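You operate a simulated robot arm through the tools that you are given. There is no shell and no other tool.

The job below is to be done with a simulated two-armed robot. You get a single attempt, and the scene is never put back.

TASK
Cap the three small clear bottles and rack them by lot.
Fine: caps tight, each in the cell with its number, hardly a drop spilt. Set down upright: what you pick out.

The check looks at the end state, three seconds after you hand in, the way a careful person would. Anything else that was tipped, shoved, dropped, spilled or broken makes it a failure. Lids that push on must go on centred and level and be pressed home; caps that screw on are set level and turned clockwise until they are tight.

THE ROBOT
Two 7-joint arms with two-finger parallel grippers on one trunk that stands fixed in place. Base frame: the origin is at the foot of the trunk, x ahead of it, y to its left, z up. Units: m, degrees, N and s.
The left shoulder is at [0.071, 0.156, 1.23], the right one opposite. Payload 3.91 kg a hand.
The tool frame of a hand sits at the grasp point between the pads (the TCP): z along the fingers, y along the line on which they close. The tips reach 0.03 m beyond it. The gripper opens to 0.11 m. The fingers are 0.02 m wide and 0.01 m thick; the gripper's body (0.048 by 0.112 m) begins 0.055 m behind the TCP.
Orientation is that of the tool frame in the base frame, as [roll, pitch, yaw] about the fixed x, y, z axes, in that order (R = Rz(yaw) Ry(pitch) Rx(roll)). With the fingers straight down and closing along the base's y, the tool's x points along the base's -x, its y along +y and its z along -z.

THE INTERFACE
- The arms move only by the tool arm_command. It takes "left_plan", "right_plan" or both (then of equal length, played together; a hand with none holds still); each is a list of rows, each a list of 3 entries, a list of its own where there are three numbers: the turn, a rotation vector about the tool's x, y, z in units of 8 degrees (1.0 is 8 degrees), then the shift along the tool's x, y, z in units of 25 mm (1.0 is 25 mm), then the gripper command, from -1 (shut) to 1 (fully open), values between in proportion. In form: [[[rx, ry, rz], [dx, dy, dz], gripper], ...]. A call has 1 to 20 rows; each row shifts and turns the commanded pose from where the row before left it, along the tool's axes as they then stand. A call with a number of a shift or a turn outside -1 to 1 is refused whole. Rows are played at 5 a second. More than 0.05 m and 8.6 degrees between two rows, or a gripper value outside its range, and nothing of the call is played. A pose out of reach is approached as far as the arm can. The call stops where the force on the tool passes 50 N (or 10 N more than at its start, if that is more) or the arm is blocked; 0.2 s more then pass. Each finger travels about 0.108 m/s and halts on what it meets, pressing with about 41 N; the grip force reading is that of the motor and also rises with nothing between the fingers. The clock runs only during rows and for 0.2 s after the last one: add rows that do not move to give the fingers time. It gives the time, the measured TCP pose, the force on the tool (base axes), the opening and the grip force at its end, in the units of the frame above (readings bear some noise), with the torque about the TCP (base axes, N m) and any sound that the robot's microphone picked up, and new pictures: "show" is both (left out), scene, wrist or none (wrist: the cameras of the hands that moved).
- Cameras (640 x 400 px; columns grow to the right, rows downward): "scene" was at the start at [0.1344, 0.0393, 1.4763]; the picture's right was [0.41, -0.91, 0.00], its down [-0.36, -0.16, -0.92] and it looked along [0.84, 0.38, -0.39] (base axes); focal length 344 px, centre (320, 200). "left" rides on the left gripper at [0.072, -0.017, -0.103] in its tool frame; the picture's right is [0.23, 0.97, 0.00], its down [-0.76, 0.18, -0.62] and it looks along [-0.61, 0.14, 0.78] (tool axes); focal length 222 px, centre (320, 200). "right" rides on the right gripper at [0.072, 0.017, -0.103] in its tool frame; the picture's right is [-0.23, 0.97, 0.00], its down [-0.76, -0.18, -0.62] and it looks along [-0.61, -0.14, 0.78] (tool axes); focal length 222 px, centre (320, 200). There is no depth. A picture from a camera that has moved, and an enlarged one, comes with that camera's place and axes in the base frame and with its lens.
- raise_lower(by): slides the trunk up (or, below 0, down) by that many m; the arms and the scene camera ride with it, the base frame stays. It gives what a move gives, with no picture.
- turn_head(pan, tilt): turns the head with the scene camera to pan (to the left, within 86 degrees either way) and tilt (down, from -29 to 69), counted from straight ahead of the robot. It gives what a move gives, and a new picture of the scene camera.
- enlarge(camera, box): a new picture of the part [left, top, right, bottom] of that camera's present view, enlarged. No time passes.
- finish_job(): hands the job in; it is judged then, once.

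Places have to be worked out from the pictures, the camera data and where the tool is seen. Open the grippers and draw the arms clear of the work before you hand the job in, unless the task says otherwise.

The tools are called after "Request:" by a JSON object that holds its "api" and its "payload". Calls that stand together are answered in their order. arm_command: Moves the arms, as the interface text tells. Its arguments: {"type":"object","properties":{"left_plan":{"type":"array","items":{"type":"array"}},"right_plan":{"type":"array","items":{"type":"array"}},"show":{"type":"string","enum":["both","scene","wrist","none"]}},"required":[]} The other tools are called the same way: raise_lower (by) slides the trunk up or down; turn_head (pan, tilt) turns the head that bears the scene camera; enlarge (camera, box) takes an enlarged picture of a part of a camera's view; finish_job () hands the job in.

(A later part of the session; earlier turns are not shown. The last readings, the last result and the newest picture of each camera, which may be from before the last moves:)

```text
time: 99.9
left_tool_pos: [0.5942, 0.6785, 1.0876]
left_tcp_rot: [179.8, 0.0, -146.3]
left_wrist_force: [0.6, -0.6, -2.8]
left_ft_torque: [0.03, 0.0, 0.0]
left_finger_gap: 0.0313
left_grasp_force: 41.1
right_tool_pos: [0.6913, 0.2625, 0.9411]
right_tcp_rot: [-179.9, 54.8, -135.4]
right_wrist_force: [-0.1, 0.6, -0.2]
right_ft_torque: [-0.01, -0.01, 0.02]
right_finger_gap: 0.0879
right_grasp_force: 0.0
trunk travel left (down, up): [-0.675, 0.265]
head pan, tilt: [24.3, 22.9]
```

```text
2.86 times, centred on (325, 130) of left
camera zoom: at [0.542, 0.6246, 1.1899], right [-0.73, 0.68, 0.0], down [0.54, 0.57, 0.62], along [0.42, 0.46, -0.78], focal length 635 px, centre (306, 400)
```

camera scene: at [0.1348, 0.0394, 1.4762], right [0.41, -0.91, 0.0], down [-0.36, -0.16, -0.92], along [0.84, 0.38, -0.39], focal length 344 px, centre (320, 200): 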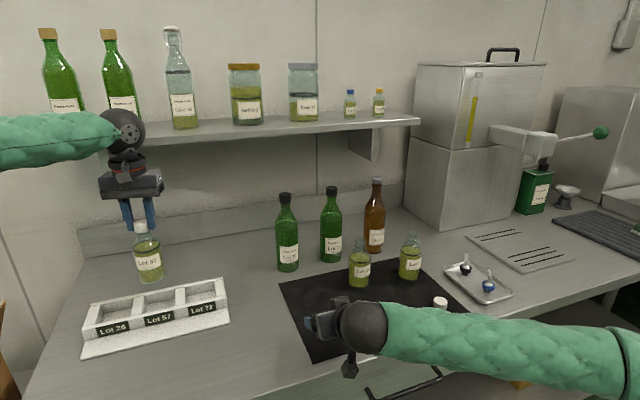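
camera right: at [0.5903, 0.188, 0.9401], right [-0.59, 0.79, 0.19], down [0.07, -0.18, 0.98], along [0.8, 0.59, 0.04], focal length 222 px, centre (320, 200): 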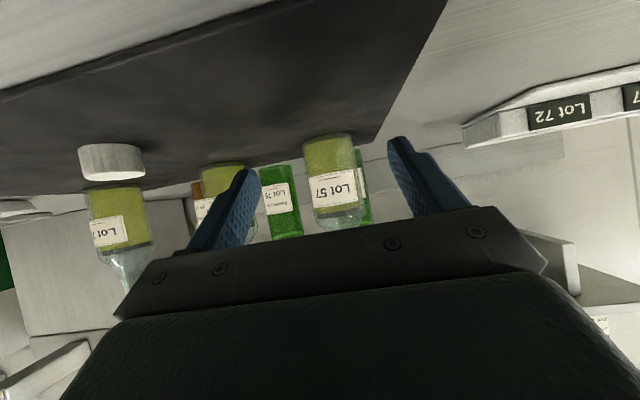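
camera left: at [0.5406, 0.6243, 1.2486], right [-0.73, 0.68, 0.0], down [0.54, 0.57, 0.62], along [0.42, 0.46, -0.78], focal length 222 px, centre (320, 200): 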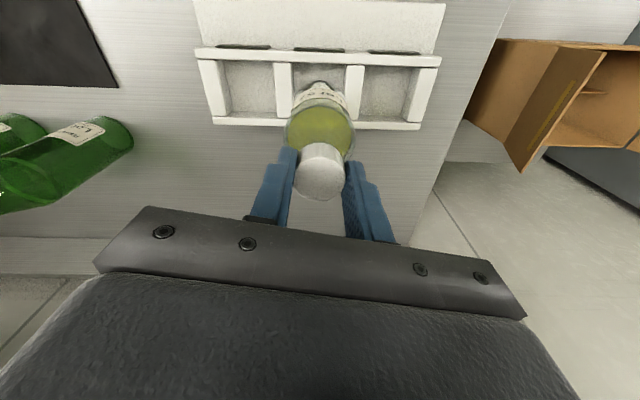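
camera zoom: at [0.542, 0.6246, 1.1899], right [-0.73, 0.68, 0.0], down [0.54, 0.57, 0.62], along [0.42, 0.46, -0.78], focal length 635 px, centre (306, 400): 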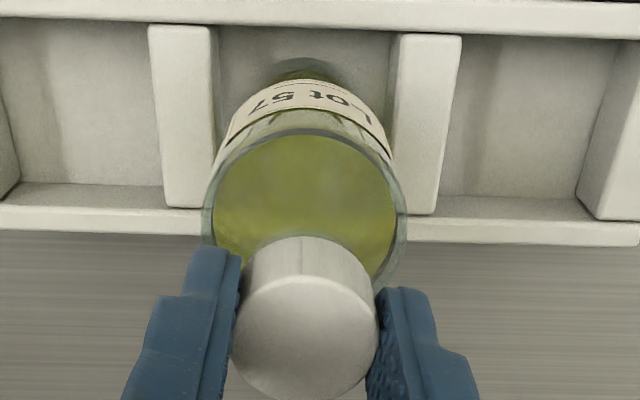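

The base is about 2 mm toward the Lot 26 side and 1.5 mm back of centre. I trim both and lower into the cell, watching the force.

Request:
{"api": "arm_command", "payload": {"left_plan": [[[0, 0, 0], [0.07, -0.078, 0], -1], [[0, 0, 0], [0, 0, 0], -1], [[0, 0, 0], [0, 0, 0.3], -1], [[0, 0, 0], [0, 0, 0.3], -1], [[0, 0, 0], [0, 0, 0.2], -1], [[0, 0, 0], [0, 0, 0], -1]], "show": "none"}}

Request:
{"api": "enlarge", "payload": {"camera": "scene", "box": [110, 240, 190, 330]}}

Request:
{"api": "enlarge", "payload": {"camera": "left", "box": [270, 60, 380, 200]}}

```text
time: 101.3
left_tool_pos: [0.5916, 0.6753, 1.067]
left_tcp_rot: [179.7, -0.1, -146.3]
left_wrist_force: [-0.2, 0.3, -3.5]
left_ft_torque: [0.0, 0.0, -0.01]
left_finger_gap: 0.0314
left_grasp_force: 40.5
right_tool_pos: [0.6929, 0.2633, 0.9415]
right_tcp_rot: [179.9, 54.7, -135.4]
right_wrist_force: [-0.1, 0.1, -0.4]
right_ft_torque: [0.02, 0.04, 0.01]
right_finger_gap: 0.088
right_grasp_force: 0.0
trunk travel left (down, up): [-0.675, 0.265]
head pan, tilt: [24.3, 22.9]
```

```text
4.44 times, centred on (150, 285) of scene
camera zoom: at [0.1348, 0.0396, 1.4762], right [0.41, -0.91, 0.0], down [-0.36, -0.16, -0.92], along [0.84, 0.38, -0.39], focal length 1530 px, centre (1076, -178)
```

zoom: 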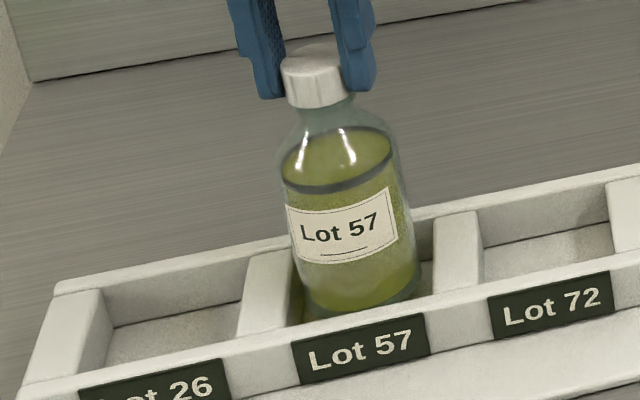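

```text
2.86 times, centred on (325, 130) of left
camera zoom: at [0.5402, 0.6219, 1.1691], right [-0.73, 0.68, 0.0], down [0.54, 0.57, 0.62], along [0.42, 0.46, -0.78], focal length 635 px, centre (306, 400)
```

zoom: 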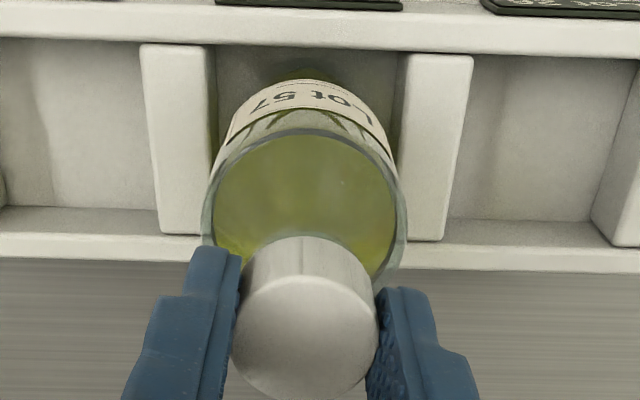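

The bottle is inside the cell without touching. I lower the rest gently until it rests on the floor.

Request:
{"api": "arm_command", "payload": {"left_plan": [[[0, 0, 0], [0, 0, 0.2], -1], [[0, 0, 0], [0, 0, 0.2], -1], [[0, 0, 0], [0, 0, 0.1], -1], [[0, 0, 0], [0, 0, 0.04], -1], [[0, 0, 0], [0, 0, 0.04], -1], [[0, 0, 0], [0, 0, 0], -1]], "show": "none"}}

```text
time: 102.7
left_tool_pos: [0.5905, 0.6763, 1.0518]
left_tcp_rot: [179.7, -0.1, -146.4]
left_wrist_force: [0.2, 0.0, -2.7]
left_ft_torque: [-0.03, -0.02, 0.02]
left_finger_gap: 0.0308
left_grasp_force: 41.1
right_tool_pos: [0.692, 0.2642, 0.9406]
right_tcp_rot: [180.0, 54.9, -135.4]
right_wrist_force: [0.0, 0.0, 0.3]
right_ft_torque: [0.03, 0.02, 0.0]
right_finger_gap: 0.088
right_grasp_force: 0.1
trunk travel left (down, up): [-0.675, 0.265]
head pan, tilt: [24.3, 22.9]
```

Request:
{"api": "arm_command", "payload": {"left_plan": [[[0, 0, 0], [0, 0, 0.04], -1], [[0, 0, 0], [0, 0, 0.04], -1], [[0, 0, 0], [0, 0, 0.04], -1], [[0, 0, 0], [0, 0, 0], -1]], "show": "none"}}

```text
time: 103.7
left_tool_pos: [0.5903, 0.6755, 1.0493]
left_tcp_rot: [179.8, 0.0, -146.3]
left_wrist_force: [0.0, 0.3, -3.2]
left_ft_torque: [-0.02, -0.01, -0.03]
left_finger_gap: 0.0308
left_grasp_force: 40.9
right_tool_pos: [0.693, 0.2627, 0.9409]
right_tcp_rot: [-180.0, 54.8, -135.4]
right_wrist_force: [0.1, 0.5, 0.3]
right_ft_torque: [0.0, 0.01, 0.03]
right_finger_gap: 0.088
right_grasp_force: 0.0
trunk travel left (down, up): [-0.675, 0.265]
head pan, tilt: [24.3, 22.9]
```

Request:
{"api": "arm_command", "payload": {"left_plan": [[[0, 0, 0], [0, 0, 0.04], -1], [[0, 0, 0], [0, 0, 0.04], -1], [[0, 0, 0], [0, 0, 0.04], -1], [[0, 0, 0], [0, 0, 0], -1]], "show": "none"}}

Request:
{"api": "enlarge", "payload": {"camera": "scene", "box": [110, 240, 190, 330]}}

```text
time: 104.7
left_tool_pos: [0.5912, 0.6751, 1.0471]
left_tcp_rot: [179.7, 0.1, -146.2]
left_wrist_force: [0.2, 1.1, -0.6]
left_ft_torque: [-0.03, -0.1, 0.03]
left_finger_gap: 0.031
left_grasp_force: 40.6
right_tool_pos: [0.6912, 0.2635, 0.9411]
right_tcp_rot: [-179.9, 54.8, -135.4]
right_wrist_force: [-0.2, -0.4, -0.4]
right_ft_torque: [-0.03, -0.01, -0.01]
right_finger_gap: 0.0878
right_grasp_force: 0.0
trunk travel left (down, up): [-0.675, 0.265]
head pan, tilt: [24.3, 22.9]
```

```text
4.44 times, centred on (150, 285) of scene
camera zoom: at [0.1346, 0.0396, 1.4763], right [0.41, -0.91, 0.0], down [-0.36, -0.16, -0.92], along [0.84, 0.38, -0.39], focal length 1530 px, centre (1076, -178)
```

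zoom: 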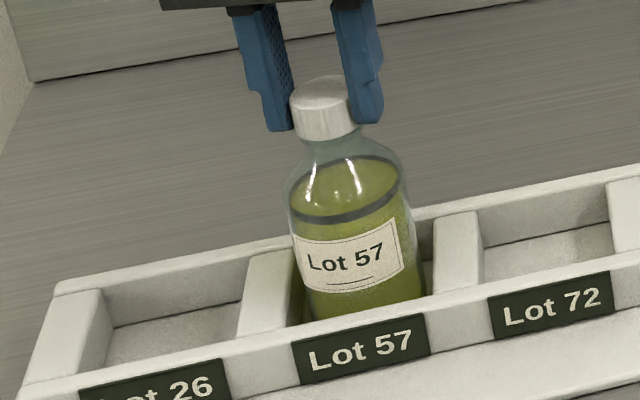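

The load is off the hand, so the bottle rests on the cell floor. I open the fingers and rise straight up.

Request:
{"api": "arm_command", "payload": {"left_plan": [[[0, 0, 0], [0, 0, 0.03], -1], [[0, 0, 0], [0, 0, 0], -0.4], [[0, 0, 0], [0, 0, 0], 0.0], [[0, 0, 0], [0, 0, 0], 0.2], [[0, 0, 0], [0, 0, -0.4], 0.2], [[0, 0, 0], [0, 0, -0.9], 0.2], [[0, 0, 0], [0, 0, -0.9], 0.2], [[0, 0, 0], [0, 0, -0.9], 0.2], [[0, 0, 0], [0, 0, -0.9], 0.2], [[0, 0, 0], [0, 0, -0.9], 0.2], [[0, 0, 0], [0, 0, 0], 0.2]], "show": "both"}}

Request:
{"api": "enlarge", "payload": {"camera": "scene", "box": [70, 240, 250, 360]}}

Request:
{"api": "enlarge", "payload": {"camera": "left", "box": [180, 20, 480, 240]}}

```text
time: 107.1
left_tool_pos: [0.5894, 0.6743, 1.1674]
left_tcp_rot: [179.6, 0.0, -146.2]
left_wrist_force: [0.6, -0.3, -0.1]
left_ft_torque: [0.0, 0.0, 0.02]
left_finger_gap: 0.0661
left_grasp_force: 0.1
right_tool_pos: [0.6919, 0.2633, 0.9417]
right_tcp_rot: [-179.9, 54.7, -135.4]
right_wrist_force: [0.3, -0.1, 0.8]
right_ft_torque: [0.03, 0.02, 0.01]
right_finger_gap: 0.0879
right_grasp_force: 0.1
trunk travel left (down, up): [-0.675, 0.265]
head pan, tilt: [24.3, 22.9]
camera scene: at [0.1345, 0.0396, 1.4763], right [0.41, -0.91, 0.0], down [-0.36, -0.16, -0.92], along [0.84, 0.38, -0.39], focal length 344 px, centre (320, 200)
camera left: at [0.5383, 0.6212, 1.2696], right [-0.73, 0.68, 0.0], down [0.54, 0.57, 0.62], along [0.42, 0.46, -0.78], focal length 222 px, centre (320, 200)
```

scene: 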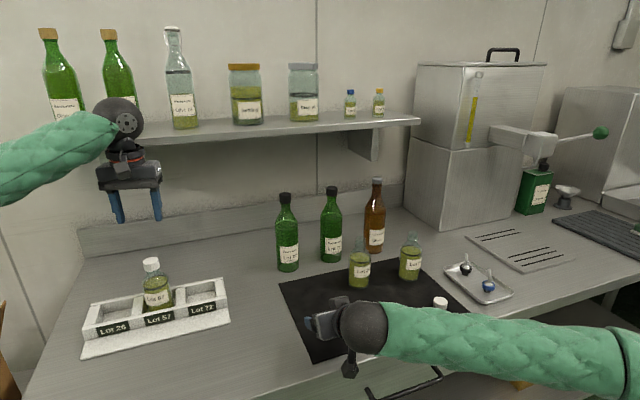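
left: 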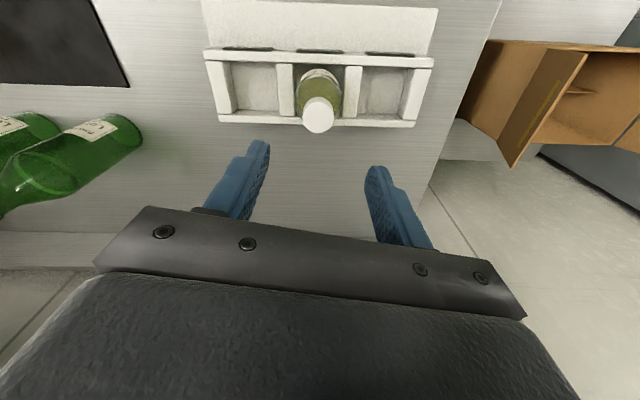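

```text
3.33 times, centred on (160, 300) of scene
camera zoom: at [0.1345, 0.0396, 1.4763], right [0.41, -0.91, 0.0], down [-0.36, -0.16, -0.92], along [0.84, 0.38, -0.39], focal length 1147 px, centre (853, -133)
```

zoom: 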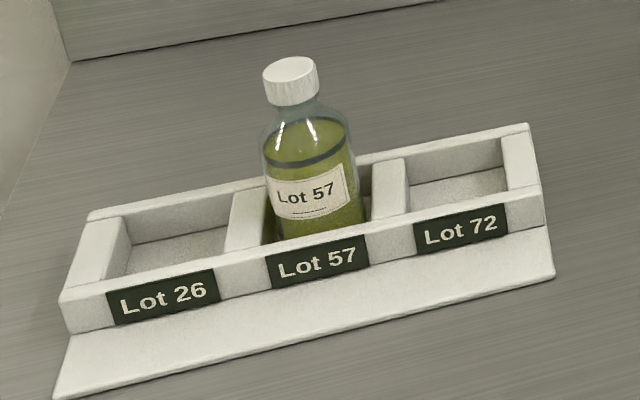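

```text
1.82 times, centred on (330, 130) of left
camera zoom: at [0.5383, 0.6212, 1.2696], right [-0.73, 0.68, 0.0], down [0.54, 0.57, 0.62], along [0.42, 0.46, -0.78], focal length 404 px, centre (302, 327)
```

zoom: 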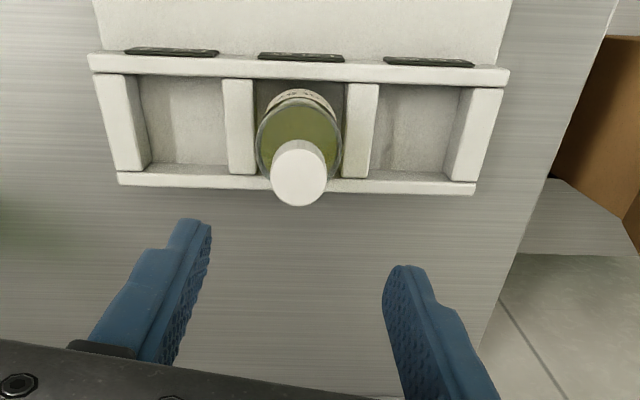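

Bottle 57 stands upright and centred in its Lot 57 cell. I draw the right hand up and back out of the way before the left hand fetches the second cap at (0.804, 0.170).

Request:
{"api": "arm_command", "payload": {"right_plan": [[[0, 0, 0], [-0.98, 0, -0.69], 0.6], [[0, 0, 0], [-0.98, 0, -0.69], 0.6], [[0, 0, 0], [-0.98, 0, -0.69], 0.6], [[0, 0, 0], [-0.98, 0, -0.69], 0.6], [[0, 0, 0], [-0.98, 0, -0.69], 0.6], [[0, 0, 0], [0.69, 0, -0.98], 0.6], [[0, 0, 0], [0.69, 0, -0.98], 0.6], [[0, 0, 0], [0.69, 0, -0.98], 0.6], [[0, 0, 0], [0.69, 0, -0.98], 0.6], [[0, 0, 0], [0.69, 0, -0.98], 0.6], [[0, 0, 0], [0.49, -0.85, -0.7], 0.6], [[0, 0, 0], [0.49, -0.85, -0.7], 0.6], [[0, 0, 0], [0.49, -0.85, -0.7], 0.6], [[0, 0, 0], [0.49, -0.85, -0.7], 0.6], [[0, 0, 0], [0.49, -0.85, -0.7], 0.6], [[0, 0, 0], [0, 0, 0], 0.6]], "show": "scene"}}

```text
time: 110.5
left_tool_pos: [0.5895, 0.676, 1.1659]
left_tcp_rot: [179.8, -0.1, -146.3]
left_wrist_force: [0.9, 0.8, -0.2]
left_ft_torque: [0.01, 0.02, -0.01]
left_finger_gap: 0.0662
left_grasp_force: 0.1
right_tool_pos: [0.5819, 0.0092, 1.0912]
right_tcp_rot: [-179.8, 54.8, -135.4]
right_wrist_force: [0.3, -0.2, -0.6]
right_ft_torque: [0.01, 0.03, 0.0]
right_finger_gap: 0.0881
right_grasp_force: 0.0
trunk travel left (down, up): [-0.675, 0.265]
head pan, tilt: [24.3, 22.9]
camera scene: at [0.1349, 0.0402, 1.4762], right [0.41, -0.91, 0.0], down [-0.36, -0.16, -0.92], along [0.84, 0.38, -0.39], focal length 344 px, centre (320, 200)
```

scene: 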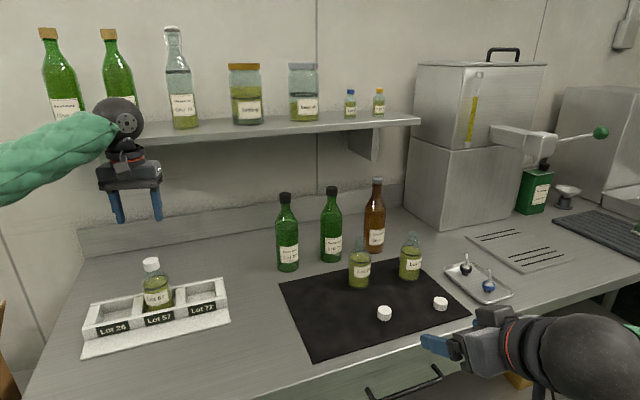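

The left hand now travels to above the second cap at a safe height.

Request:
{"api": "arm_command", "payload": {"left_plan": [[[0, 0, 0], [0.17, -0.9, 0], 0.2], [[0, 0, 0], [0.17, -0.9, 0], 0.2], [[0, 0, 0], [0.17, -0.9, 0], 0.2], [[0, 0, 0], [0.17, -0.9, 0], 0.2], [[0, 0, 0], [0.17, -0.9, 0], 0.2], [[0, 0, 0], [0.17, -0.9, 0], 0.2], [[0, 0, 0], [0.17, -0.9, 0], 0.2], [[0, 0, 0], [0.17, -0.9, 0], 0.2], [[0, 0, 0], [0.17, -0.9, 0], 0.2], [[0, 0, 0], [0.17, -0.9, 0], 0.2], [[0, 0, 0], [0.17, -0.9, 0], 0.2], [[0, 0, 0], [0.17, -0.9, 0], 0.2], [[0, 0, 0], [0.17, -0.9, 0], 0.2], [[0, 0, 0], [0.17, -0.9, 0], 0.2], [[0, 0, 0], [0.17, -0.9, 0], 0.2], [[0, 0, 0], [0.17, -0.9, 0], 0.2], [[0, 0, 0], [0.17, -0.9, 0], 0.2], [[0, 0, 0], [0.17, -0.9, 0], 0.2], [[0, 0, 0], [0.17, -0.9, 0], 0.2], [[0, 0, 0], [0.17, -0.9, 0], 0.2]], "show": "none"}}

Request:
{"api": "arm_command", "payload": {"left_plan": [[[0, 0, 0], [0.17, -0.9, 0], 0.2], [[0, 0, 0], [0.17, -0.9, 0], 0.2], [[0, 0, 0], [0.17, -0.9, 0], 0.2], [[0, 0, 0], [0.17, -0.9, 0], 0.2], [[0, 0, 0], [0, 0, 0.9], 0.2], [[0, 0, 0], [0, 0, 0.9], 0.2], [[0, 0, 0], [0, 0, 0.9], 0.2], [[0, 0, 0], [0, 0, 0.9], 0.2], [[0, 0, 0], [0, 0, 0], 0.2], [[0, 0, 0], [0, 0, 0], 0.2]], "show": "both"}}

Request:
{"api": "enlarge", "payload": {"camera": "left", "box": [240, 90, 400, 210]}}

```text
time: 114.7
left_tool_pos: [0.7724, 0.2517, 1.167]
left_tcp_rot: [179.7, 0.0, -146.3]
left_wrist_force: [-0.3, -0.2, -0.2]
left_ft_torque: [-0.01, 0.0, -0.03]
left_finger_gap: 0.0662
left_grasp_force: 0.0
right_tool_pos: [0.5809, 0.0065, 1.0913]
right_tcp_rot: [-180.0, 54.8, -135.4]
right_wrist_force: [0.5, 0.2, 0.4]
right_ft_torque: [-0.01, 0.03, -0.01]
right_finger_gap: 0.0879
right_grasp_force: 0.0
trunk travel left (down, up): [-0.675, 0.265]
head pan, tilt: [24.3, 22.9]
```

```text
time: 116.9
left_tool_pos: [0.8075, 0.1705, 1.0751]
left_tcp_rot: [179.7, 0.1, -146.3]
left_wrist_force: [0.8, -0.3, -0.2]
left_ft_torque: [-0.03, -0.02, 0.01]
left_finger_gap: 0.0659
left_grasp_force: 0.0
right_tool_pos: [0.5818, 0.008, 1.091]
right_tcp_rot: [180.0, 54.8, -135.4]
right_wrist_force: [-0.1, -0.5, 0.2]
right_ft_torque: [-0.02, 0.03, -0.01]
right_finger_gap: 0.088
right_grasp_force: 0.1
trunk travel left (down, up): [-0.675, 0.265]
head pan, tilt: [24.3, 22.9]
camera scene: at [0.1349, 0.0392, 1.4762], right [0.41, -0.91, 0.0], down [-0.36, -0.16, -0.92], along [0.84, 0.38, -0.39], focal length 344 px, centre (320, 200)
camera left: at [0.7567, 0.1173, 1.1772], right [-0.73, 0.68, 0.0], down [0.54, 0.57, 0.62], along [0.42, 0.46, -0.78], focal length 222 px, centre (320, 200)
```

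scene: 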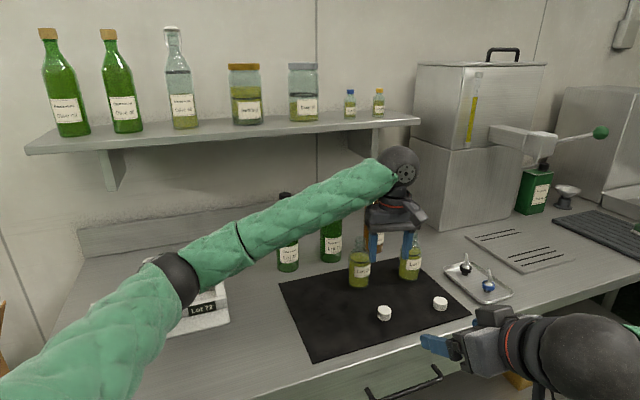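
left: 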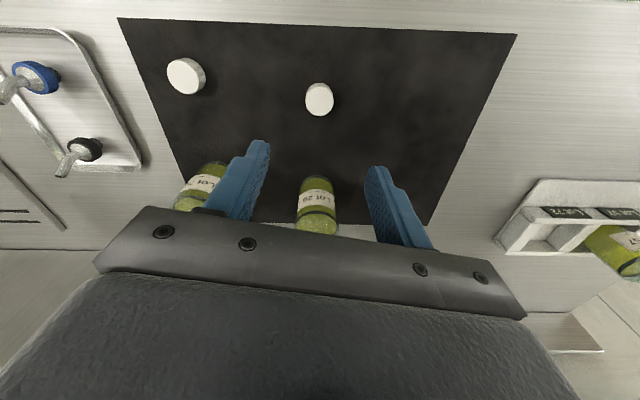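

```text
3.33 times, centred on (320, 150) of left
camera zoom: at [0.7567, 0.1173, 1.1772], right [-0.73, 0.68, 0.0], down [0.54, 0.57, 0.62], along [0.42, 0.46, -0.78], focal length 740 px, centre (320, 367)
```

zoom: 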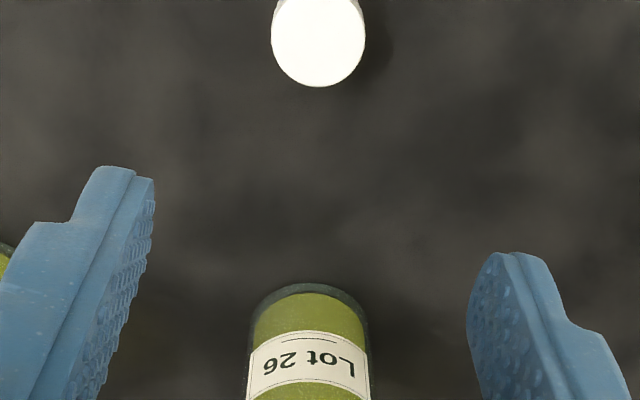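

Cap B is at (0.806, 0.169), under the gripper within 2 mm. I trim and descend to grip height.

Request:
{"api": "arm_command", "payload": {"left_plan": [[[0, 0, 0], [0.07, 0, 0], 0.2], [[0, 0, 0], [0, 0, 0.9], 0.2], [[0, 0, 0], [0, 0, 0.9], 0.2], [[0, 0, 0], [0, 0, 0.9], 0.2], [[0, 0, 0], [0, 0, 0.9], 0.2], [[0, 0, 0], [0, 0, 0.9], 0.2], [[0, 0, 0], [0, 0, 0.9], 0.2], [[0, 0, 0], [0, 0, 0.6], 0.2], [[0, 0, 0], [0, 0, 0.2], 0.2], [[0, 0, 0], [0, 0, 0], 0.2], [[0, 0, 0], [0, 0, 0], 0.2]], "show": "wrist"}}

Request:
{"api": "enlarge", "payload": {"camera": "left", "box": [220, 100, 420, 250]}}

```text
time: 119.3
left_tool_pos: [0.8039, 0.1704, 0.9264]
left_tcp_rot: [179.9, 0.6, -146.2]
left_wrist_force: [0.1, 0.7, 0.0]
left_ft_torque: [0.02, 0.0, 0.01]
left_finger_gap: 0.066
left_grasp_force: 0.1
right_tool_pos: [0.5796, 0.0052, 1.0934]
right_tcp_rot: [179.9, 54.9, -135.4]
right_wrist_force: [-1.2, 0.1, -0.8]
right_ft_torque: [0.01, 0.05, 0.01]
right_finger_gap: 0.0882
right_grasp_force: 0.1
trunk travel left (down, up): [-0.675, 0.265]
head pan, tilt: [24.3, 22.9]
camera left: at [0.7535, 0.1159, 1.0282], right [-0.73, 0.68, 0.0], down [0.53, 0.57, 0.63], along [0.43, 0.46, -0.78], focal length 222 px, centre (320, 200)
```

left: 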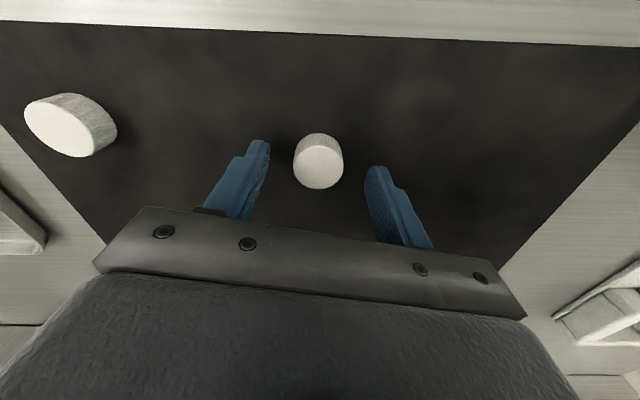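

```text
2.67 times, centred on (320, 175) of left
camera zoom: at [0.7535, 0.1159, 1.0282], right [-0.73, 0.68, 0.0], down [0.53, 0.57, 0.63], along [0.43, 0.46, -0.78], focal length 592 px, centre (320, 267)
```

zoom: 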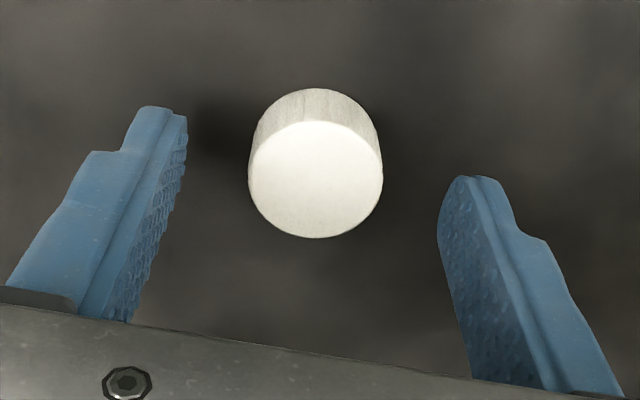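

The hand stopped about 6 mm higher than commanded with a 0.6° tilt, and the right hand reads 3 mm displaced. I look at the scene for link contact.

Request:
{"api": "arm_command", "payload": {"left_plan": [[[0, 0, 0], [0, 0, 0], 0.2]], "show": "scene"}}

```text
time: 119.7
left_tool_pos: [0.8046, 0.1698, 0.9264]
left_tcp_rot: [180.0, 0.5, -146.3]
left_wrist_force: [0.7, -0.5, 0.3]
left_ft_torque: [0.01, -0.04, -0.02]
left_finger_gap: 0.0662
left_grasp_force: 0.0
right_tool_pos: [0.5785, 0.0067, 1.0925]
right_tcp_rot: [180.0, 54.9, -135.4]
right_wrist_force: [0.1, 1.2, -0.5]
right_ft_torque: [0.0, -0.02, 0.05]
right_finger_gap: 0.088
right_grasp_force: 0.1
trunk travel left (down, up): [-0.675, 0.265]
head pan, tilt: [24.3, 22.9]
camera scene: at [0.1323, 0.0369, 1.4773], right [0.41, -0.91, 0.0], down [-0.35, -0.16, -0.92], along [0.84, 0.38, -0.39], focal length 344 px, centre (320, 200)
```

scene: 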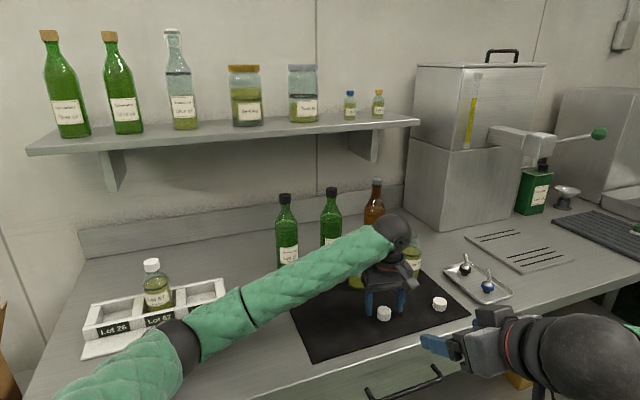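

The camera itself moved 2–3 mm, so the left elbow has dropped and is probably leaning on the counter edge. I raise the left hand at once to relieve it.

Request:
{"api": "arm_command", "payload": {"left_plan": [[[0, 0, 0], [0, 0, -0.8], 0.2], [[0, 0, 0], [0, 0, -0.8], 0.2], [[0, 0, 0], [0, 0, -0.8], 0.2], [[0, 0, 0], [0, 0, -0.8], 0.2], [[0, 0, 0], [0, 0, -0.8], 0.2], [[0, 0, 0], [0, 0, -0.8], 0.2], [[0, 0, 0], [0, 0, 0], 0.2]], "show": "scene"}}

Request:
{"api": "enlarge", "payload": {"camera": "scene", "box": [40, 220, 280, 390]}}

```text
time: 121.3
left_tool_pos: [0.8082, 0.169, 1.0391]
left_tcp_rot: [179.7, 0.0, -146.2]
left_wrist_force: [-0.4, -0.9, 0.4]
left_ft_torque: [0.0, 0.04, 0.02]
left_finger_gap: 0.0659
left_grasp_force: 0.2
right_tool_pos: [0.5813, 0.0058, 1.0912]
right_tcp_rot: [-180.0, 54.8, -135.5]
right_wrist_force: [1.0, -1.5, -1.1]
right_ft_torque: [0.02, 0.01, 0.03]
right_finger_gap: 0.0878
right_grasp_force: 0.1
trunk travel left (down, up): [-0.675, 0.265]
head pan, tilt: [24.3, 22.9]
camera scene: at [0.1356, 0.0389, 1.4761], right [0.41, -0.91, 0.0], down [-0.36, -0.16, -0.92], along [0.84, 0.38, -0.39], focal length 344 px, centre (320, 200)
```

scene: 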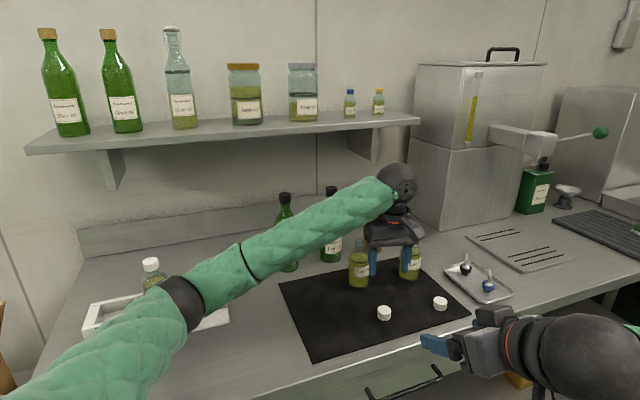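

```text
2.35 times, centred on (160, 305) of scene
camera zoom: at [0.1356, 0.0389, 1.4761], right [0.41, -0.91, 0.0], down [-0.36, -0.16, -0.92], along [0.84, 0.38, -0.39], focal length 810 px, centre (696, -47)
```

zoom: 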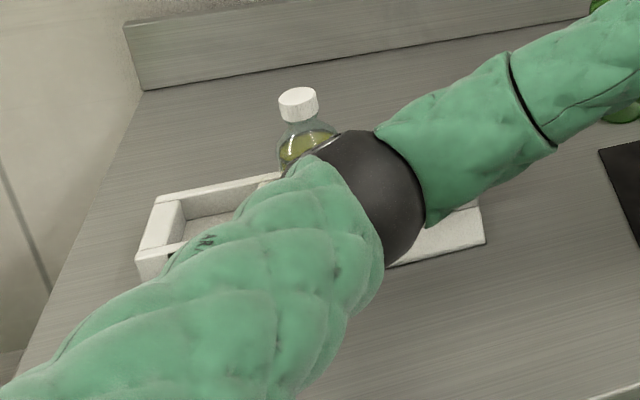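

The trunk is back to normal. I raise higher and yaw toward 180°, as in the first approach where the elbow stayed high, and look at the arm's shape.

Request:
{"api": "arm_command", "payload": {"left_plan": [[[0, 0, 0], [0, 0, -0.9], 0.2], [[0, 0, 0], [0, 0, -0.9], 0.2], [[0, 0, 0], [0, 0, -0.9], 0.2], [[0, 0, 0], [0, 0, -0.9], 0.2], [[0, 0, 0], [0, 0, -0.9], 0.2], [[0, 0, 0], [0, 0, -0.9], 0.2], [[0, 0, 0], [0, 0, -0.9], 0.2], [[0, 0, 0], [0, 0, -0.9], 0.2], [[0, 0, 0.85], [0, 0, 0], 0.2], [[0, 0, 0.85], [0, 0, 0], 0.2], [[0, 0, 0.85], [0, 0, 0], 0.2], [[0, 0, 0.85], [0, 0, 0], 0.2], [[0, 0, 0.85], [0, 0, 0], 0.2], [[0, 0, 0], [0, 0, 0], 0.2]], "show": "scene"}}

```text
time: 124.3
left_tool_pos: [0.8063, 0.1676, 1.2221]
left_tcp_rot: [179.9, -0.1, 179.7]
left_wrist_force: [0.2, 0.7, 0.6]
left_ft_torque: [0.01, 0.02, 0.01]
left_finger_gap: 0.0658
left_grasp_force: 0.1
right_tool_pos: [0.5813, 0.0059, 1.0914]
right_tcp_rot: [-180.0, 54.8, -135.4]
right_wrist_force: [-0.4, -0.8, -0.1]
right_ft_torque: [-0.03, 0.03, 0.03]
right_finger_gap: 0.0881
right_grasp_force: 0.1
trunk travel left (down, up): [-0.675, 0.265]
head pan, tilt: [24.3, 22.9]
camera scene: at [0.1348, 0.039, 1.4762], right [0.41, -0.91, 0.0], down [-0.36, -0.16, -0.92], along [0.84, 0.38, -0.39], focal length 344 px, centre (320, 200)
```

scene: 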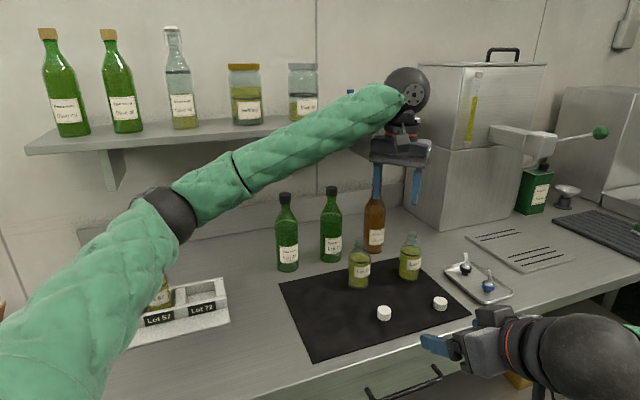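

The elbow is still low. I return the left hand to its home spot to restore the raised-elbow posture.

Request:
{"api": "arm_command", "payload": {"left_plan": [[[0, 0, 0], [0.572, 0.905, -0.21], 0.2], [[0, 0, 0], [0.572, 0.905, -0.21], 0.2], [[0, 0, 0], [0.572, 0.905, -0.21], 0.2], [[0, 0, 0], [0.572, 0.905, -0.21], 0.2], [[0, 0, 0], [0.572, 0.905, -0.21], 0.2], [[0, 0, 0], [0.572, 0.905, -0.21], 0.2], [[0, 0, 0], [0.572, 0.905, -0.21], 0.2], [[0, 0, 0], [0.572, 0.905, -0.21], 0.2], [[0, 0, 0], [0.572, 0.905, -0.21], 0.2], [[0, 0, 0], [0.572, 0.905, -0.21], 0.2], [[0, 0, 0], [0.572, 0.905, -0.21], 0.2], [[0, 0, 0], [0.572, 0.905, -0.21], 0.2], [[0, 0, 0], [0.572, 0.905, -0.21], 0.2], [[0, 0, 0], [0.572, 0.905, -0.21], 0.2], [[0, 0, 0], [0.572, 0.905, -0.21], 0.2], [[0, 0, 0], [0.572, 0.905, -0.21], 0.2], [[0, 0, 0], [0.572, 0.905, -0.21], 0.2], [[0, 0, 0], [0.572, 0.905, -0.21], 0.2], [[0, 0, 0], [0.572, 0.905, -0.21], 0.2], [[0, 0, 0], [0.572, 0.905, -0.21], 0.2]], "show": "both"}}

Request:
{"api": "enlarge", "payload": {"camera": "scene", "box": [70, 240, 250, 360]}}

```text
time: 128.7
left_tool_pos: [0.5392, 0.6181, 1.2164]
left_tcp_rot: [179.8, -13.6, 179.6]
left_wrist_force: [-0.6, 0.7, -0.5]
left_ft_torque: [0.01, 0.01, -0.02]
left_finger_gap: 0.066
left_grasp_force: 0.1
left hand out of reach, approached as far as the arm can: row 20
right_tool_pos: [0.5792, 0.0065, 1.0933]
right_tcp_rot: [-179.9, 54.9, -135.4]
right_wrist_force: [-0.4, 0.0, 0.1]
right_ft_torque: [-0.01, -0.01, 0.02]
right_finger_gap: 0.0881
right_grasp_force: 0.0
trunk travel left (down, up): [-0.675, 0.265]
head pan, tilt: [24.3, 22.9]
stopped in row 20 (left hand): the arm was blocked; the commanded pose is now the measured one
camera scene: at [0.1318, 0.0368, 1.4766], right [0.41, -0.91, 0.0], down [-0.35, -0.16, -0.92], along [0.84, 0.38, -0.39], focal length 344 px, centre (320, 200)
camera left: at [0.4925, 0.6012, 1.3333], right [-0.21, 0.98, 0.06], down [0.89, 0.17, 0.43], along [0.41, 0.14, -0.9], focal length 222 px, centre (320, 200)
```

scene: 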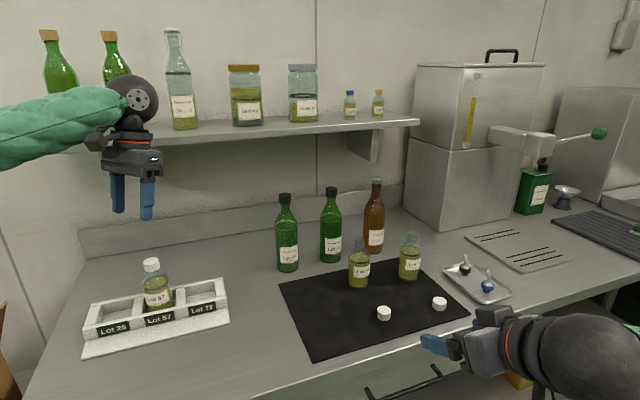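
left: 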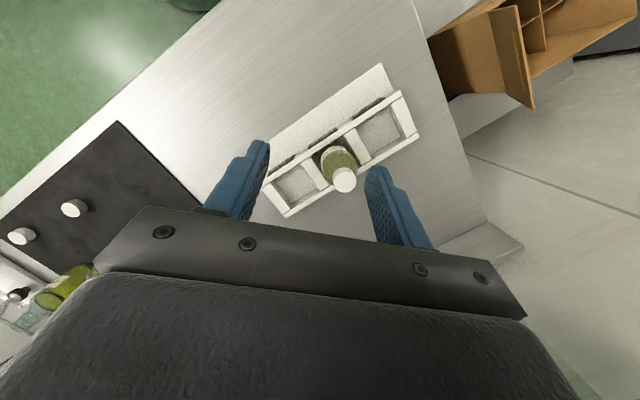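

```text
3.33 times, centred on (160, 300) of scene
camera zoom: at [0.1318, 0.0368, 1.4766], right [0.41, -0.91, 0.0], down [-0.35, -0.16, -0.92], along [0.84, 0.38, -0.39], focal length 1147 px, centre (853, -133)
```

zoom: 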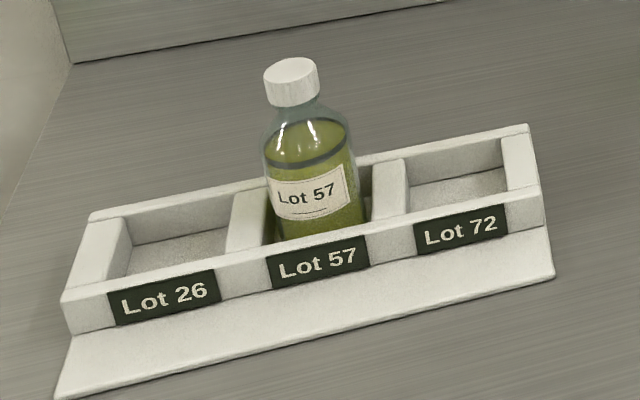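

The rack and bottle 57 are unmoved, but the arm is blocked somewhere near the elbow. I turn the head left and down to see it.

Request:
{"api": "turn_head", "payload": {"pan": 75, "tilt": 45}}

```text
time: 129.9
left_tool_pos: [0.541, 0.6206, 1.2141]
left_tcp_rot: [179.8, -13.6, 179.7]
left_wrist_force: [0.0, 0.2, 0.8]
left_ft_torque: [0.03, -0.02, -0.01]
left_finger_gap: 0.0658
left_grasp_force: 0.0
right_tool_pos: [0.5807, 0.0082, 1.0905]
right_tcp_rot: [180.0, 54.8, -135.4]
right_wrist_force: [-0.3, -0.1, 0.1]
right_ft_torque: [0.01, 0.01, -0.01]
right_finger_gap: 0.088
right_grasp_force: 0.2
trunk travel left (down, up): [-0.675, 0.265]
head pan, tilt: [75.0, 45.0]
camera scene: at [0.0715, 0.0799, 1.4424], right [0.97, -0.26, 0.0], down [-0.18, -0.68, -0.71], along [0.18, 0.68, -0.71], focal length 344 px, centre (320, 200)
```

scene: 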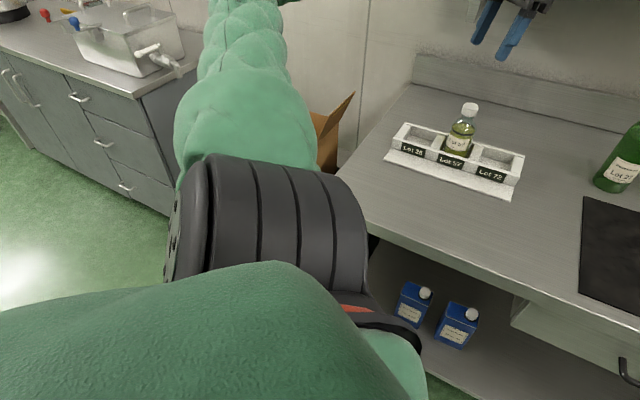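

Request:
{"api": "turn_head", "payload": {"pan": 80, "tilt": 15}}

```text
time: 130.8
left_tool_pos: [0.5422, 0.6198, 1.2154]
left_tcp_rot: [179.8, -13.7, 179.6]
left_wrist_force: [0.4, 0.3, 0.0]
left_ft_torque: [0.0, -0.01, 0.0]
left_finger_gap: 0.0661
left_grasp_force: 0.2
right_tool_pos: [0.5806, 0.0075, 1.0916]
right_tcp_rot: [-180.0, 54.8, -135.4]
right_wrist_force: [-0.4, 0.5, 0.5]
right_ft_torque: [0.02, 0.02, -0.03]
right_finger_gap: 0.0877
right_grasp_force: 0.0
trunk travel left (down, up): [-0.675, 0.265]
head pan, tilt: [80.0, 15.0]
camera scene: at [0.0663, 0.0931, 1.4891], right [0.98, -0.17, 0.0], down [-0.05, -0.26, -0.97], along [0.17, 0.95, -0.26], focal length 344 px, centre (320, 200)
```

scene: 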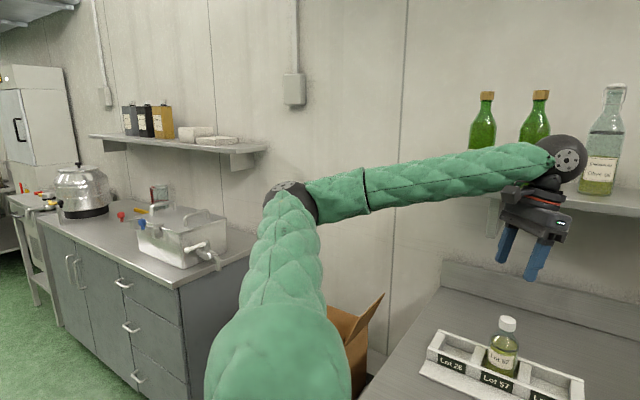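

The elbow now sits outward at mid-height, which is a good posture. I level the tilted hand, move it a little toward the workspace, and turn the head back.

Request:
{"api": "arm_command", "payload": {"left_plan": [[[0, -0.425, 0], [0, 0, 0], 0.2], [[0, -0.425, 0], [0, 0, 0], 0.2], [[0, -0.425, 0], [0, 0, 0], 0.2], [[0, -0.425, 0], [0, 0, 0], 0.2], [[0, 0, 0], [-0.4, -0.8, -0.2], 0.2], [[0, 0, 0], [-0.4, -0.8, -0.2], 0.2], [[0, 0, 0], [-0.4, -0.8, -0.2], 0.2], [[0, 0, 0], [-0.4, -0.8, -0.2], 0.2], [[0, 0, 0], [-0.4, -0.8, -0.2], 0.2], [[0, 0, 0], [0, 0, 0], 0.2]], "show": "none"}}

Request:
{"api": "turn_head", "payload": {"pan": 24.3, "tilt": 22.9}}

```text
time: 133.0
left_tool_pos: [0.5901, 0.5188, 1.2391]
left_tcp_rot: [179.9, 0.0, 179.6]
left_wrist_force: [-0.9, 0.2, 0.0]
left_ft_torque: [0.01, -0.02, -0.01]
left_finger_gap: 0.0664
left_grasp_force: 0.0
right_tool_pos: [0.5811, 0.0068, 1.0911]
right_tcp_rot: [-180.0, 54.8, -135.2]
right_wrist_force: [-0.9, 0.0, 0.1]
right_ft_torque: [0.01, 0.0, -0.03]
right_finger_gap: 0.088
right_grasp_force: 0.0
trunk travel left (down, up): [-0.675, 0.265]
head pan, tilt: [80.0, 15.0]
```

```text
time: 134.3
left_tool_pos: [0.5907, 0.5172, 1.2394]
left_tcp_rot: [179.8, 0.0, 179.6]
left_wrist_force: [0.2, 0.4, 0.0]
left_ft_torque: [0.01, 0.01, 0.0]
left_finger_gap: 0.0659
left_grasp_force: 0.1
right_tool_pos: [0.5807, 0.0081, 1.092]
right_tcp_rot: [-179.9, 54.7, -135.4]
right_wrist_force: [0.0, 0.1, 0.8]
right_ft_torque: [-0.01, 0.0, 0.01]
right_finger_gap: 0.088
right_grasp_force: 0.0
trunk travel left (down, up): [-0.675, 0.265]
head pan, tilt: [24.3, 22.9]
camera scene: at [0.1345, 0.0392, 1.4764], right [0.41, -0.91, 0.0], down [-0.35, -0.16, -0.92], along [0.84, 0.38, -0.39], focal length 344 px, centre (320, 200)
```

scene: 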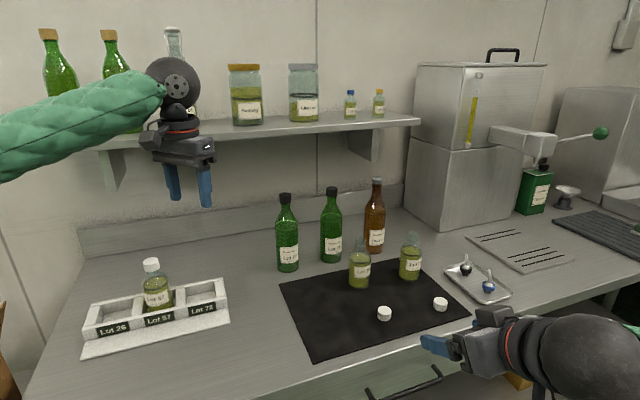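

The left arm is level and nothing has moved. I go to the spot above where bottle 57 stood, where the elbow was high before, and look at the posture.

Request:
{"api": "arm_command", "payload": {"left_plan": [[[0, 0, 0], [-0.8, -0.65, 0.2], 0.2], [[0, 0, 0], [-0.8, -0.65, 0.2], 0.2], [[0, 0, 0], [-0.8, -0.65, 0.2], 0.2], [[0, 0, 0], [-0.8, -0.65, 0.2], 0.2], [[0, 0, 0], [-0.8, -0.65, 0.2], 0.2], [[0, 0, 0], [-0.8, -0.65, 0.2], 0.2], [[0, 0, 0], [-0.8, -0.65, 0.2], 0.2], [[0, 0, 0], [-0.8, -0.65, 0.2], 0.2], [[0, 0, 0], [-0.8, -0.65, 0.2], 0.2], [[0, 0, 0], [-0.8, -0.65, 0.2], 0.2], [[0, 0, 0], [0, 0, 0], 0.2]], "show": "scene"}}

```text
time: 136.7
left_tool_pos: [0.7927, 0.3582, 1.19]
left_tcp_rot: [179.9, 0.0, 179.7]
left_wrist_force: [-0.4, 0.5, 0.5]
left_ft_torque: [-0.02, -0.01, 0.0]
left_finger_gap: 0.066
left_grasp_force: 0.1
right_tool_pos: [0.581, 0.0078, 1.0922]
right_tcp_rot: [-179.9, 54.9, -135.3]
right_wrist_force: [-0.4, 0.4, 0.1]
right_ft_torque: [-0.02, 0.02, -0.01]
right_finger_gap: 0.088
right_grasp_force: 0.1
trunk travel left (down, up): [-0.675, 0.265]
head pan, tilt: [24.3, 22.9]
camera scene: at [0.1338, 0.0397, 1.4764], right [0.41, -0.91, 0.0], down [-0.35, -0.16, -0.92], along [0.84, 0.38, -0.39], focal length 344 px, centre (320, 200)
```

scene: 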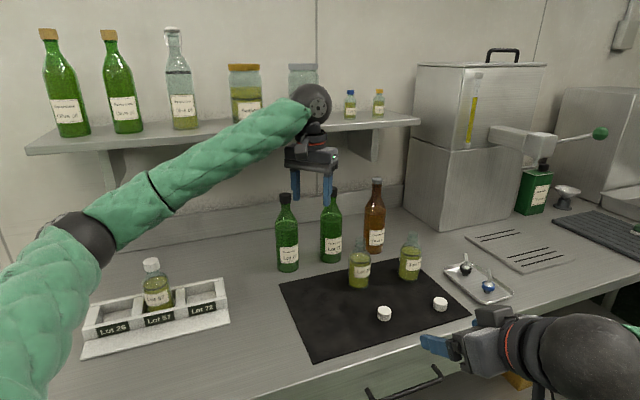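

The elbow hangs lower than before. I rotate the hand counter-clockwise toward yaw −60, as earlier, to see whether the elbow rises.

Request:
{"api": "arm_command", "payload": {"left_plan": [[[0, 0, -1], [0, 0, 0], 0.2], [[0, 0, -1], [0, 0, 0], 0.2], [[0, 0, -1], [0, 0, 0], 0.2], [[0, 0, -1], [0, 0, 0], 0.2], [[0, 0, -1], [0, 0, 0], 0.2], [[0, 0, -1], [0, 0, 0], 0.2], [[0, 0, -1], [0, 0, 0], 0.2], [[0, 0, -1], [0, 0, 0], 0.2], [[0, 0, -1], [0, 0, 0], 0.2], [[0, 0, -1], [0, 0, 0], 0.2], [[0, 0, -1], [0, 0, 0], 0.2], [[0, 0, -1], [0, 0, 0], 0.2], [[0, 0, -1], [0, 0, 0], 0.2], [[0, 0, -1], [0, 0, 0], 0.2], [[0, 0, 0], [0, 0, 0], 0.2]], "show": "scene"}}

```text
time: 139.9
left_tool_pos: [0.7906, 0.3556, 1.1894]
left_tcp_rot: [-180.0, 0.1, -68.3]
left_wrist_force: [-0.2, 0.7, -0.2]
left_ft_torque: [-0.03, 0.01, -0.04]
left_finger_gap: 0.066
left_grasp_force: 0.0
right_tool_pos: [0.5818, 0.0064, 1.0915]
right_tcp_rot: [-180.0, 54.9, -135.4]
right_wrist_force: [-0.1, -0.3, -0.3]
right_ft_torque: [-0.01, 0.05, -0.02]
right_finger_gap: 0.0882
right_grasp_force: 0.1
trunk travel left (down, up): [-0.675, 0.265]
head pan, tilt: [24.3, 22.9]
camera scene: at [0.1347, 0.039, 1.4763], right [0.41, -0.91, 0.0], down [-0.36, -0.16, -0.92], along [0.84, 0.38, -0.39], focal length 344 px, centre (320, 200)
```

scene: 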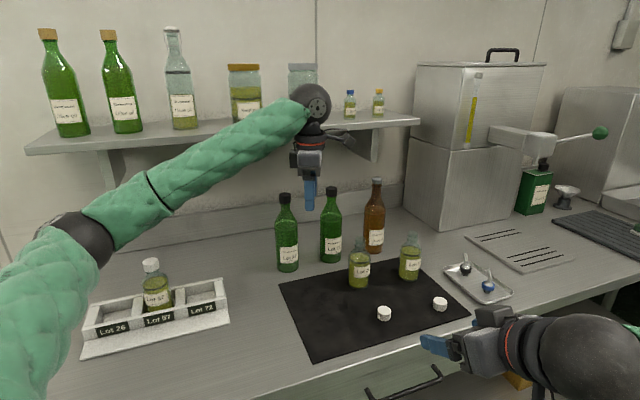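

Only the last joint turned. Instead I raise the trunk 0.12 m, so the shoulder, and with it the elbow, sits higher while the hands come down to work.

Request:
{"api": "raise_lower", "payload": {"by": 0.12}}

```text
time: 141.4
left_tool_pos: [0.79, 0.3565, 1.3098]
left_tcp_rot: [180.0, 0.1, -68.4]
left_wrist_force: [-0.2, -0.1, 0.5]
left_ft_torque: [0.02, 0.01, -0.01]
left_finger_gap: 0.0658
left_grasp_force: 0.1
right_tool_pos: [0.5816, 0.008, 1.2114]
right_tcp_rot: [-180.0, 54.8, -135.4]
right_wrist_force: [0.3, 0.2, 0.3]
right_ft_torque: [0.0, -0.02, -0.05]
right_finger_gap: 0.0879
right_grasp_force: 0.1
trunk travel left (down, up): [-0.795, 0.145]
head pan, tilt: [24.3, 22.9]
```

The trunk is raised. I turn the left hand to yaw ≈ −156 and move above cap B.

Request:
{"api": "arm_command", "payload": {"left_plan": [[[0, 0, 1], [0, 0, 0], 0.2], [[0, 0, 1], [0, 0, 0], 0.2], [[0, 0, 1], [0, 0, 0], 0.2], [[0, 0, 1], [0, 0, 0], 0.2], [[0, 0, 1], [0, 0, 0], 0.2], [[0, 0, 1], [0, 0, 0], 0.2], [[0, 0, 1], [0, 0, 0], 0.2], [[0, 0, 1], [0, 0, 0], 0.2], [[0, 0, 1], [0, 0, 0], 0.2], [[0, 0, 1], [0, 0, 0], 0.2], [[0, 0, 1], [0, 0, 0], 0.2], [[0, 0, 0], [0.302, -0.891, 0], 0.2], [[0, 0, 0], [0.302, -0.891, 0], 0.2], [[0, 0, 0], [0.302, -0.891, 0], 0.2], [[0, 0, 0], [0.302, -0.891, 0], 0.2], [[0, 0, 0], [0.302, -0.891, 0], 0.2], [[0, 0, 0], [0.302, -0.891, 0], 0.2], [[0, 0, 0], [0.302, -0.891, 0], 0.2], [[0, 0, 0], [0.302, -0.891, 0], 0.2], [[0, 0, 0], [0, 0, 0], 0.2]], "show": "none"}}

Request:
{"api": "arm_command", "payload": {"left_plan": [[[0, 0, 0], [0, 0, 0.9], 0.2], [[0, 0, 0], [0, 0, 0.9], 0.2], [[0, 0, 0], [0, 0, 0.9], 0.2], [[0, 0, 0], [0, 0, 0.9], 0.2], [[0, 0, 0], [0, 0, 0.9], 0.2], [[0, 0, 0], [0, 0, 0.9], 0.2], [[0, 0, 0], [0, 0, 0.9], 0.2], [[0, 0, 0], [0, 0, 0.9], 0.2], [[0, 0, 0], [0, 0, 0.9], 0.2], [[0, 0, 0], [0, 0, 0.9], 0.2], [[0, 0, 0], [0, 0, 0], 0.2]], "show": "both"}}

Request:
{"api": "enlarge", "payload": {"camera": "left", "box": [240, 60, 400, 200]}}

```text
time: 145.6
left_tool_pos: [0.806, 0.1705, 1.309]
left_tcp_rot: [179.9, 0.0, -156.4]
left_wrist_force: [0.4, -0.2, 0.2]
left_ft_torque: [-0.03, 0.01, 0.0]
left_finger_gap: 0.0659
left_grasp_force: 0.0
right_tool_pos: [0.5806, 0.0087, 1.2113]
right_tcp_rot: [-179.9, 54.8, -135.4]
right_wrist_force: [0.1, -0.1, 0.2]
right_ft_torque: [0.05, 0.0, -0.02]
right_finger_gap: 0.0882
right_grasp_force: 0.1
trunk travel left (down, up): [-0.795, 0.145]
head pan, tilt: [24.3, 22.9]
```

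```text
time: 148.0
left_tool_pos: [0.8049, 0.1685, 1.0857]
left_tcp_rot: [179.9, 0.0, -156.3]
left_wrist_force: [0.6, 0.3, -0.9]
left_ft_torque: [-0.03, -0.01, 0.01]
left_finger_gap: 0.0659
left_grasp_force: 0.1
right_tool_pos: [0.5807, 0.0077, 1.2117]
right_tcp_rot: [180.0, 54.8, -135.4]
right_wrist_force: [0.2, -1.2, -0.4]
right_ft_torque: [-0.02, 0.02, 0.0]
right_finger_gap: 0.0878
right_grasp_force: 0.1
trunk travel left (down, up): [-0.795, 0.145]
head pan, tilt: [24.3, 22.9]
camera scene: at [0.1345, 0.0388, 1.5964], right [0.41, -0.91, 0.0], down [-0.35, -0.16, -0.92], along [0.84, 0.38, -0.39], focal length 344 px, centre (320, 200)
camera left: at [0.7449, 0.1247, 1.1871], right [-0.6, 0.8, 0.0], down [0.63, 0.47, 0.62], along [0.5, 0.37, -0.78], focal length 222 px, centre (320, 200)
```

scene: 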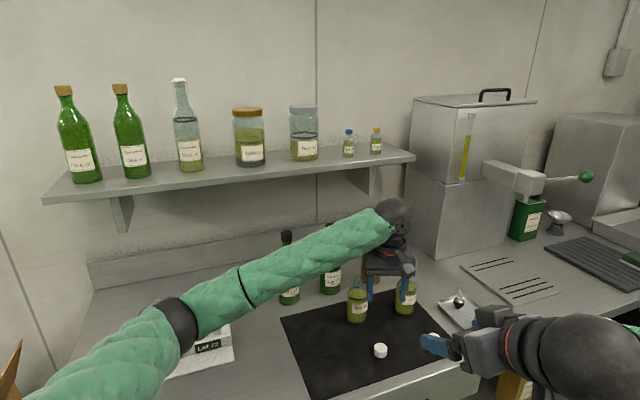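
left: 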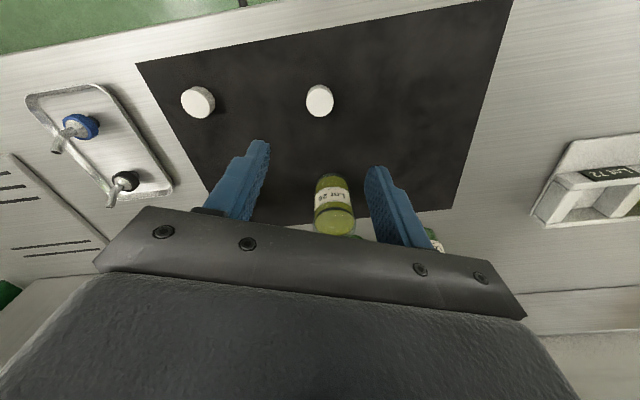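

```text
2.86 times, centred on (320, 130) of left
camera zoom: at [0.7449, 0.1247, 1.1871], right [-0.6, 0.8, 0.0], down [0.63, 0.47, 0.62], along [0.5, 0.37, -0.78], focal length 635 px, centre (320, 400)
```

zoom: 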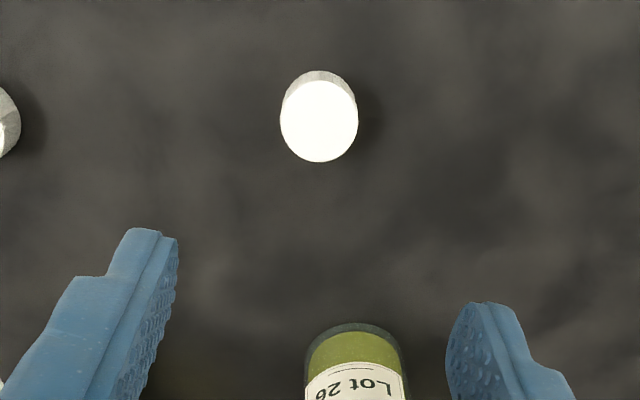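

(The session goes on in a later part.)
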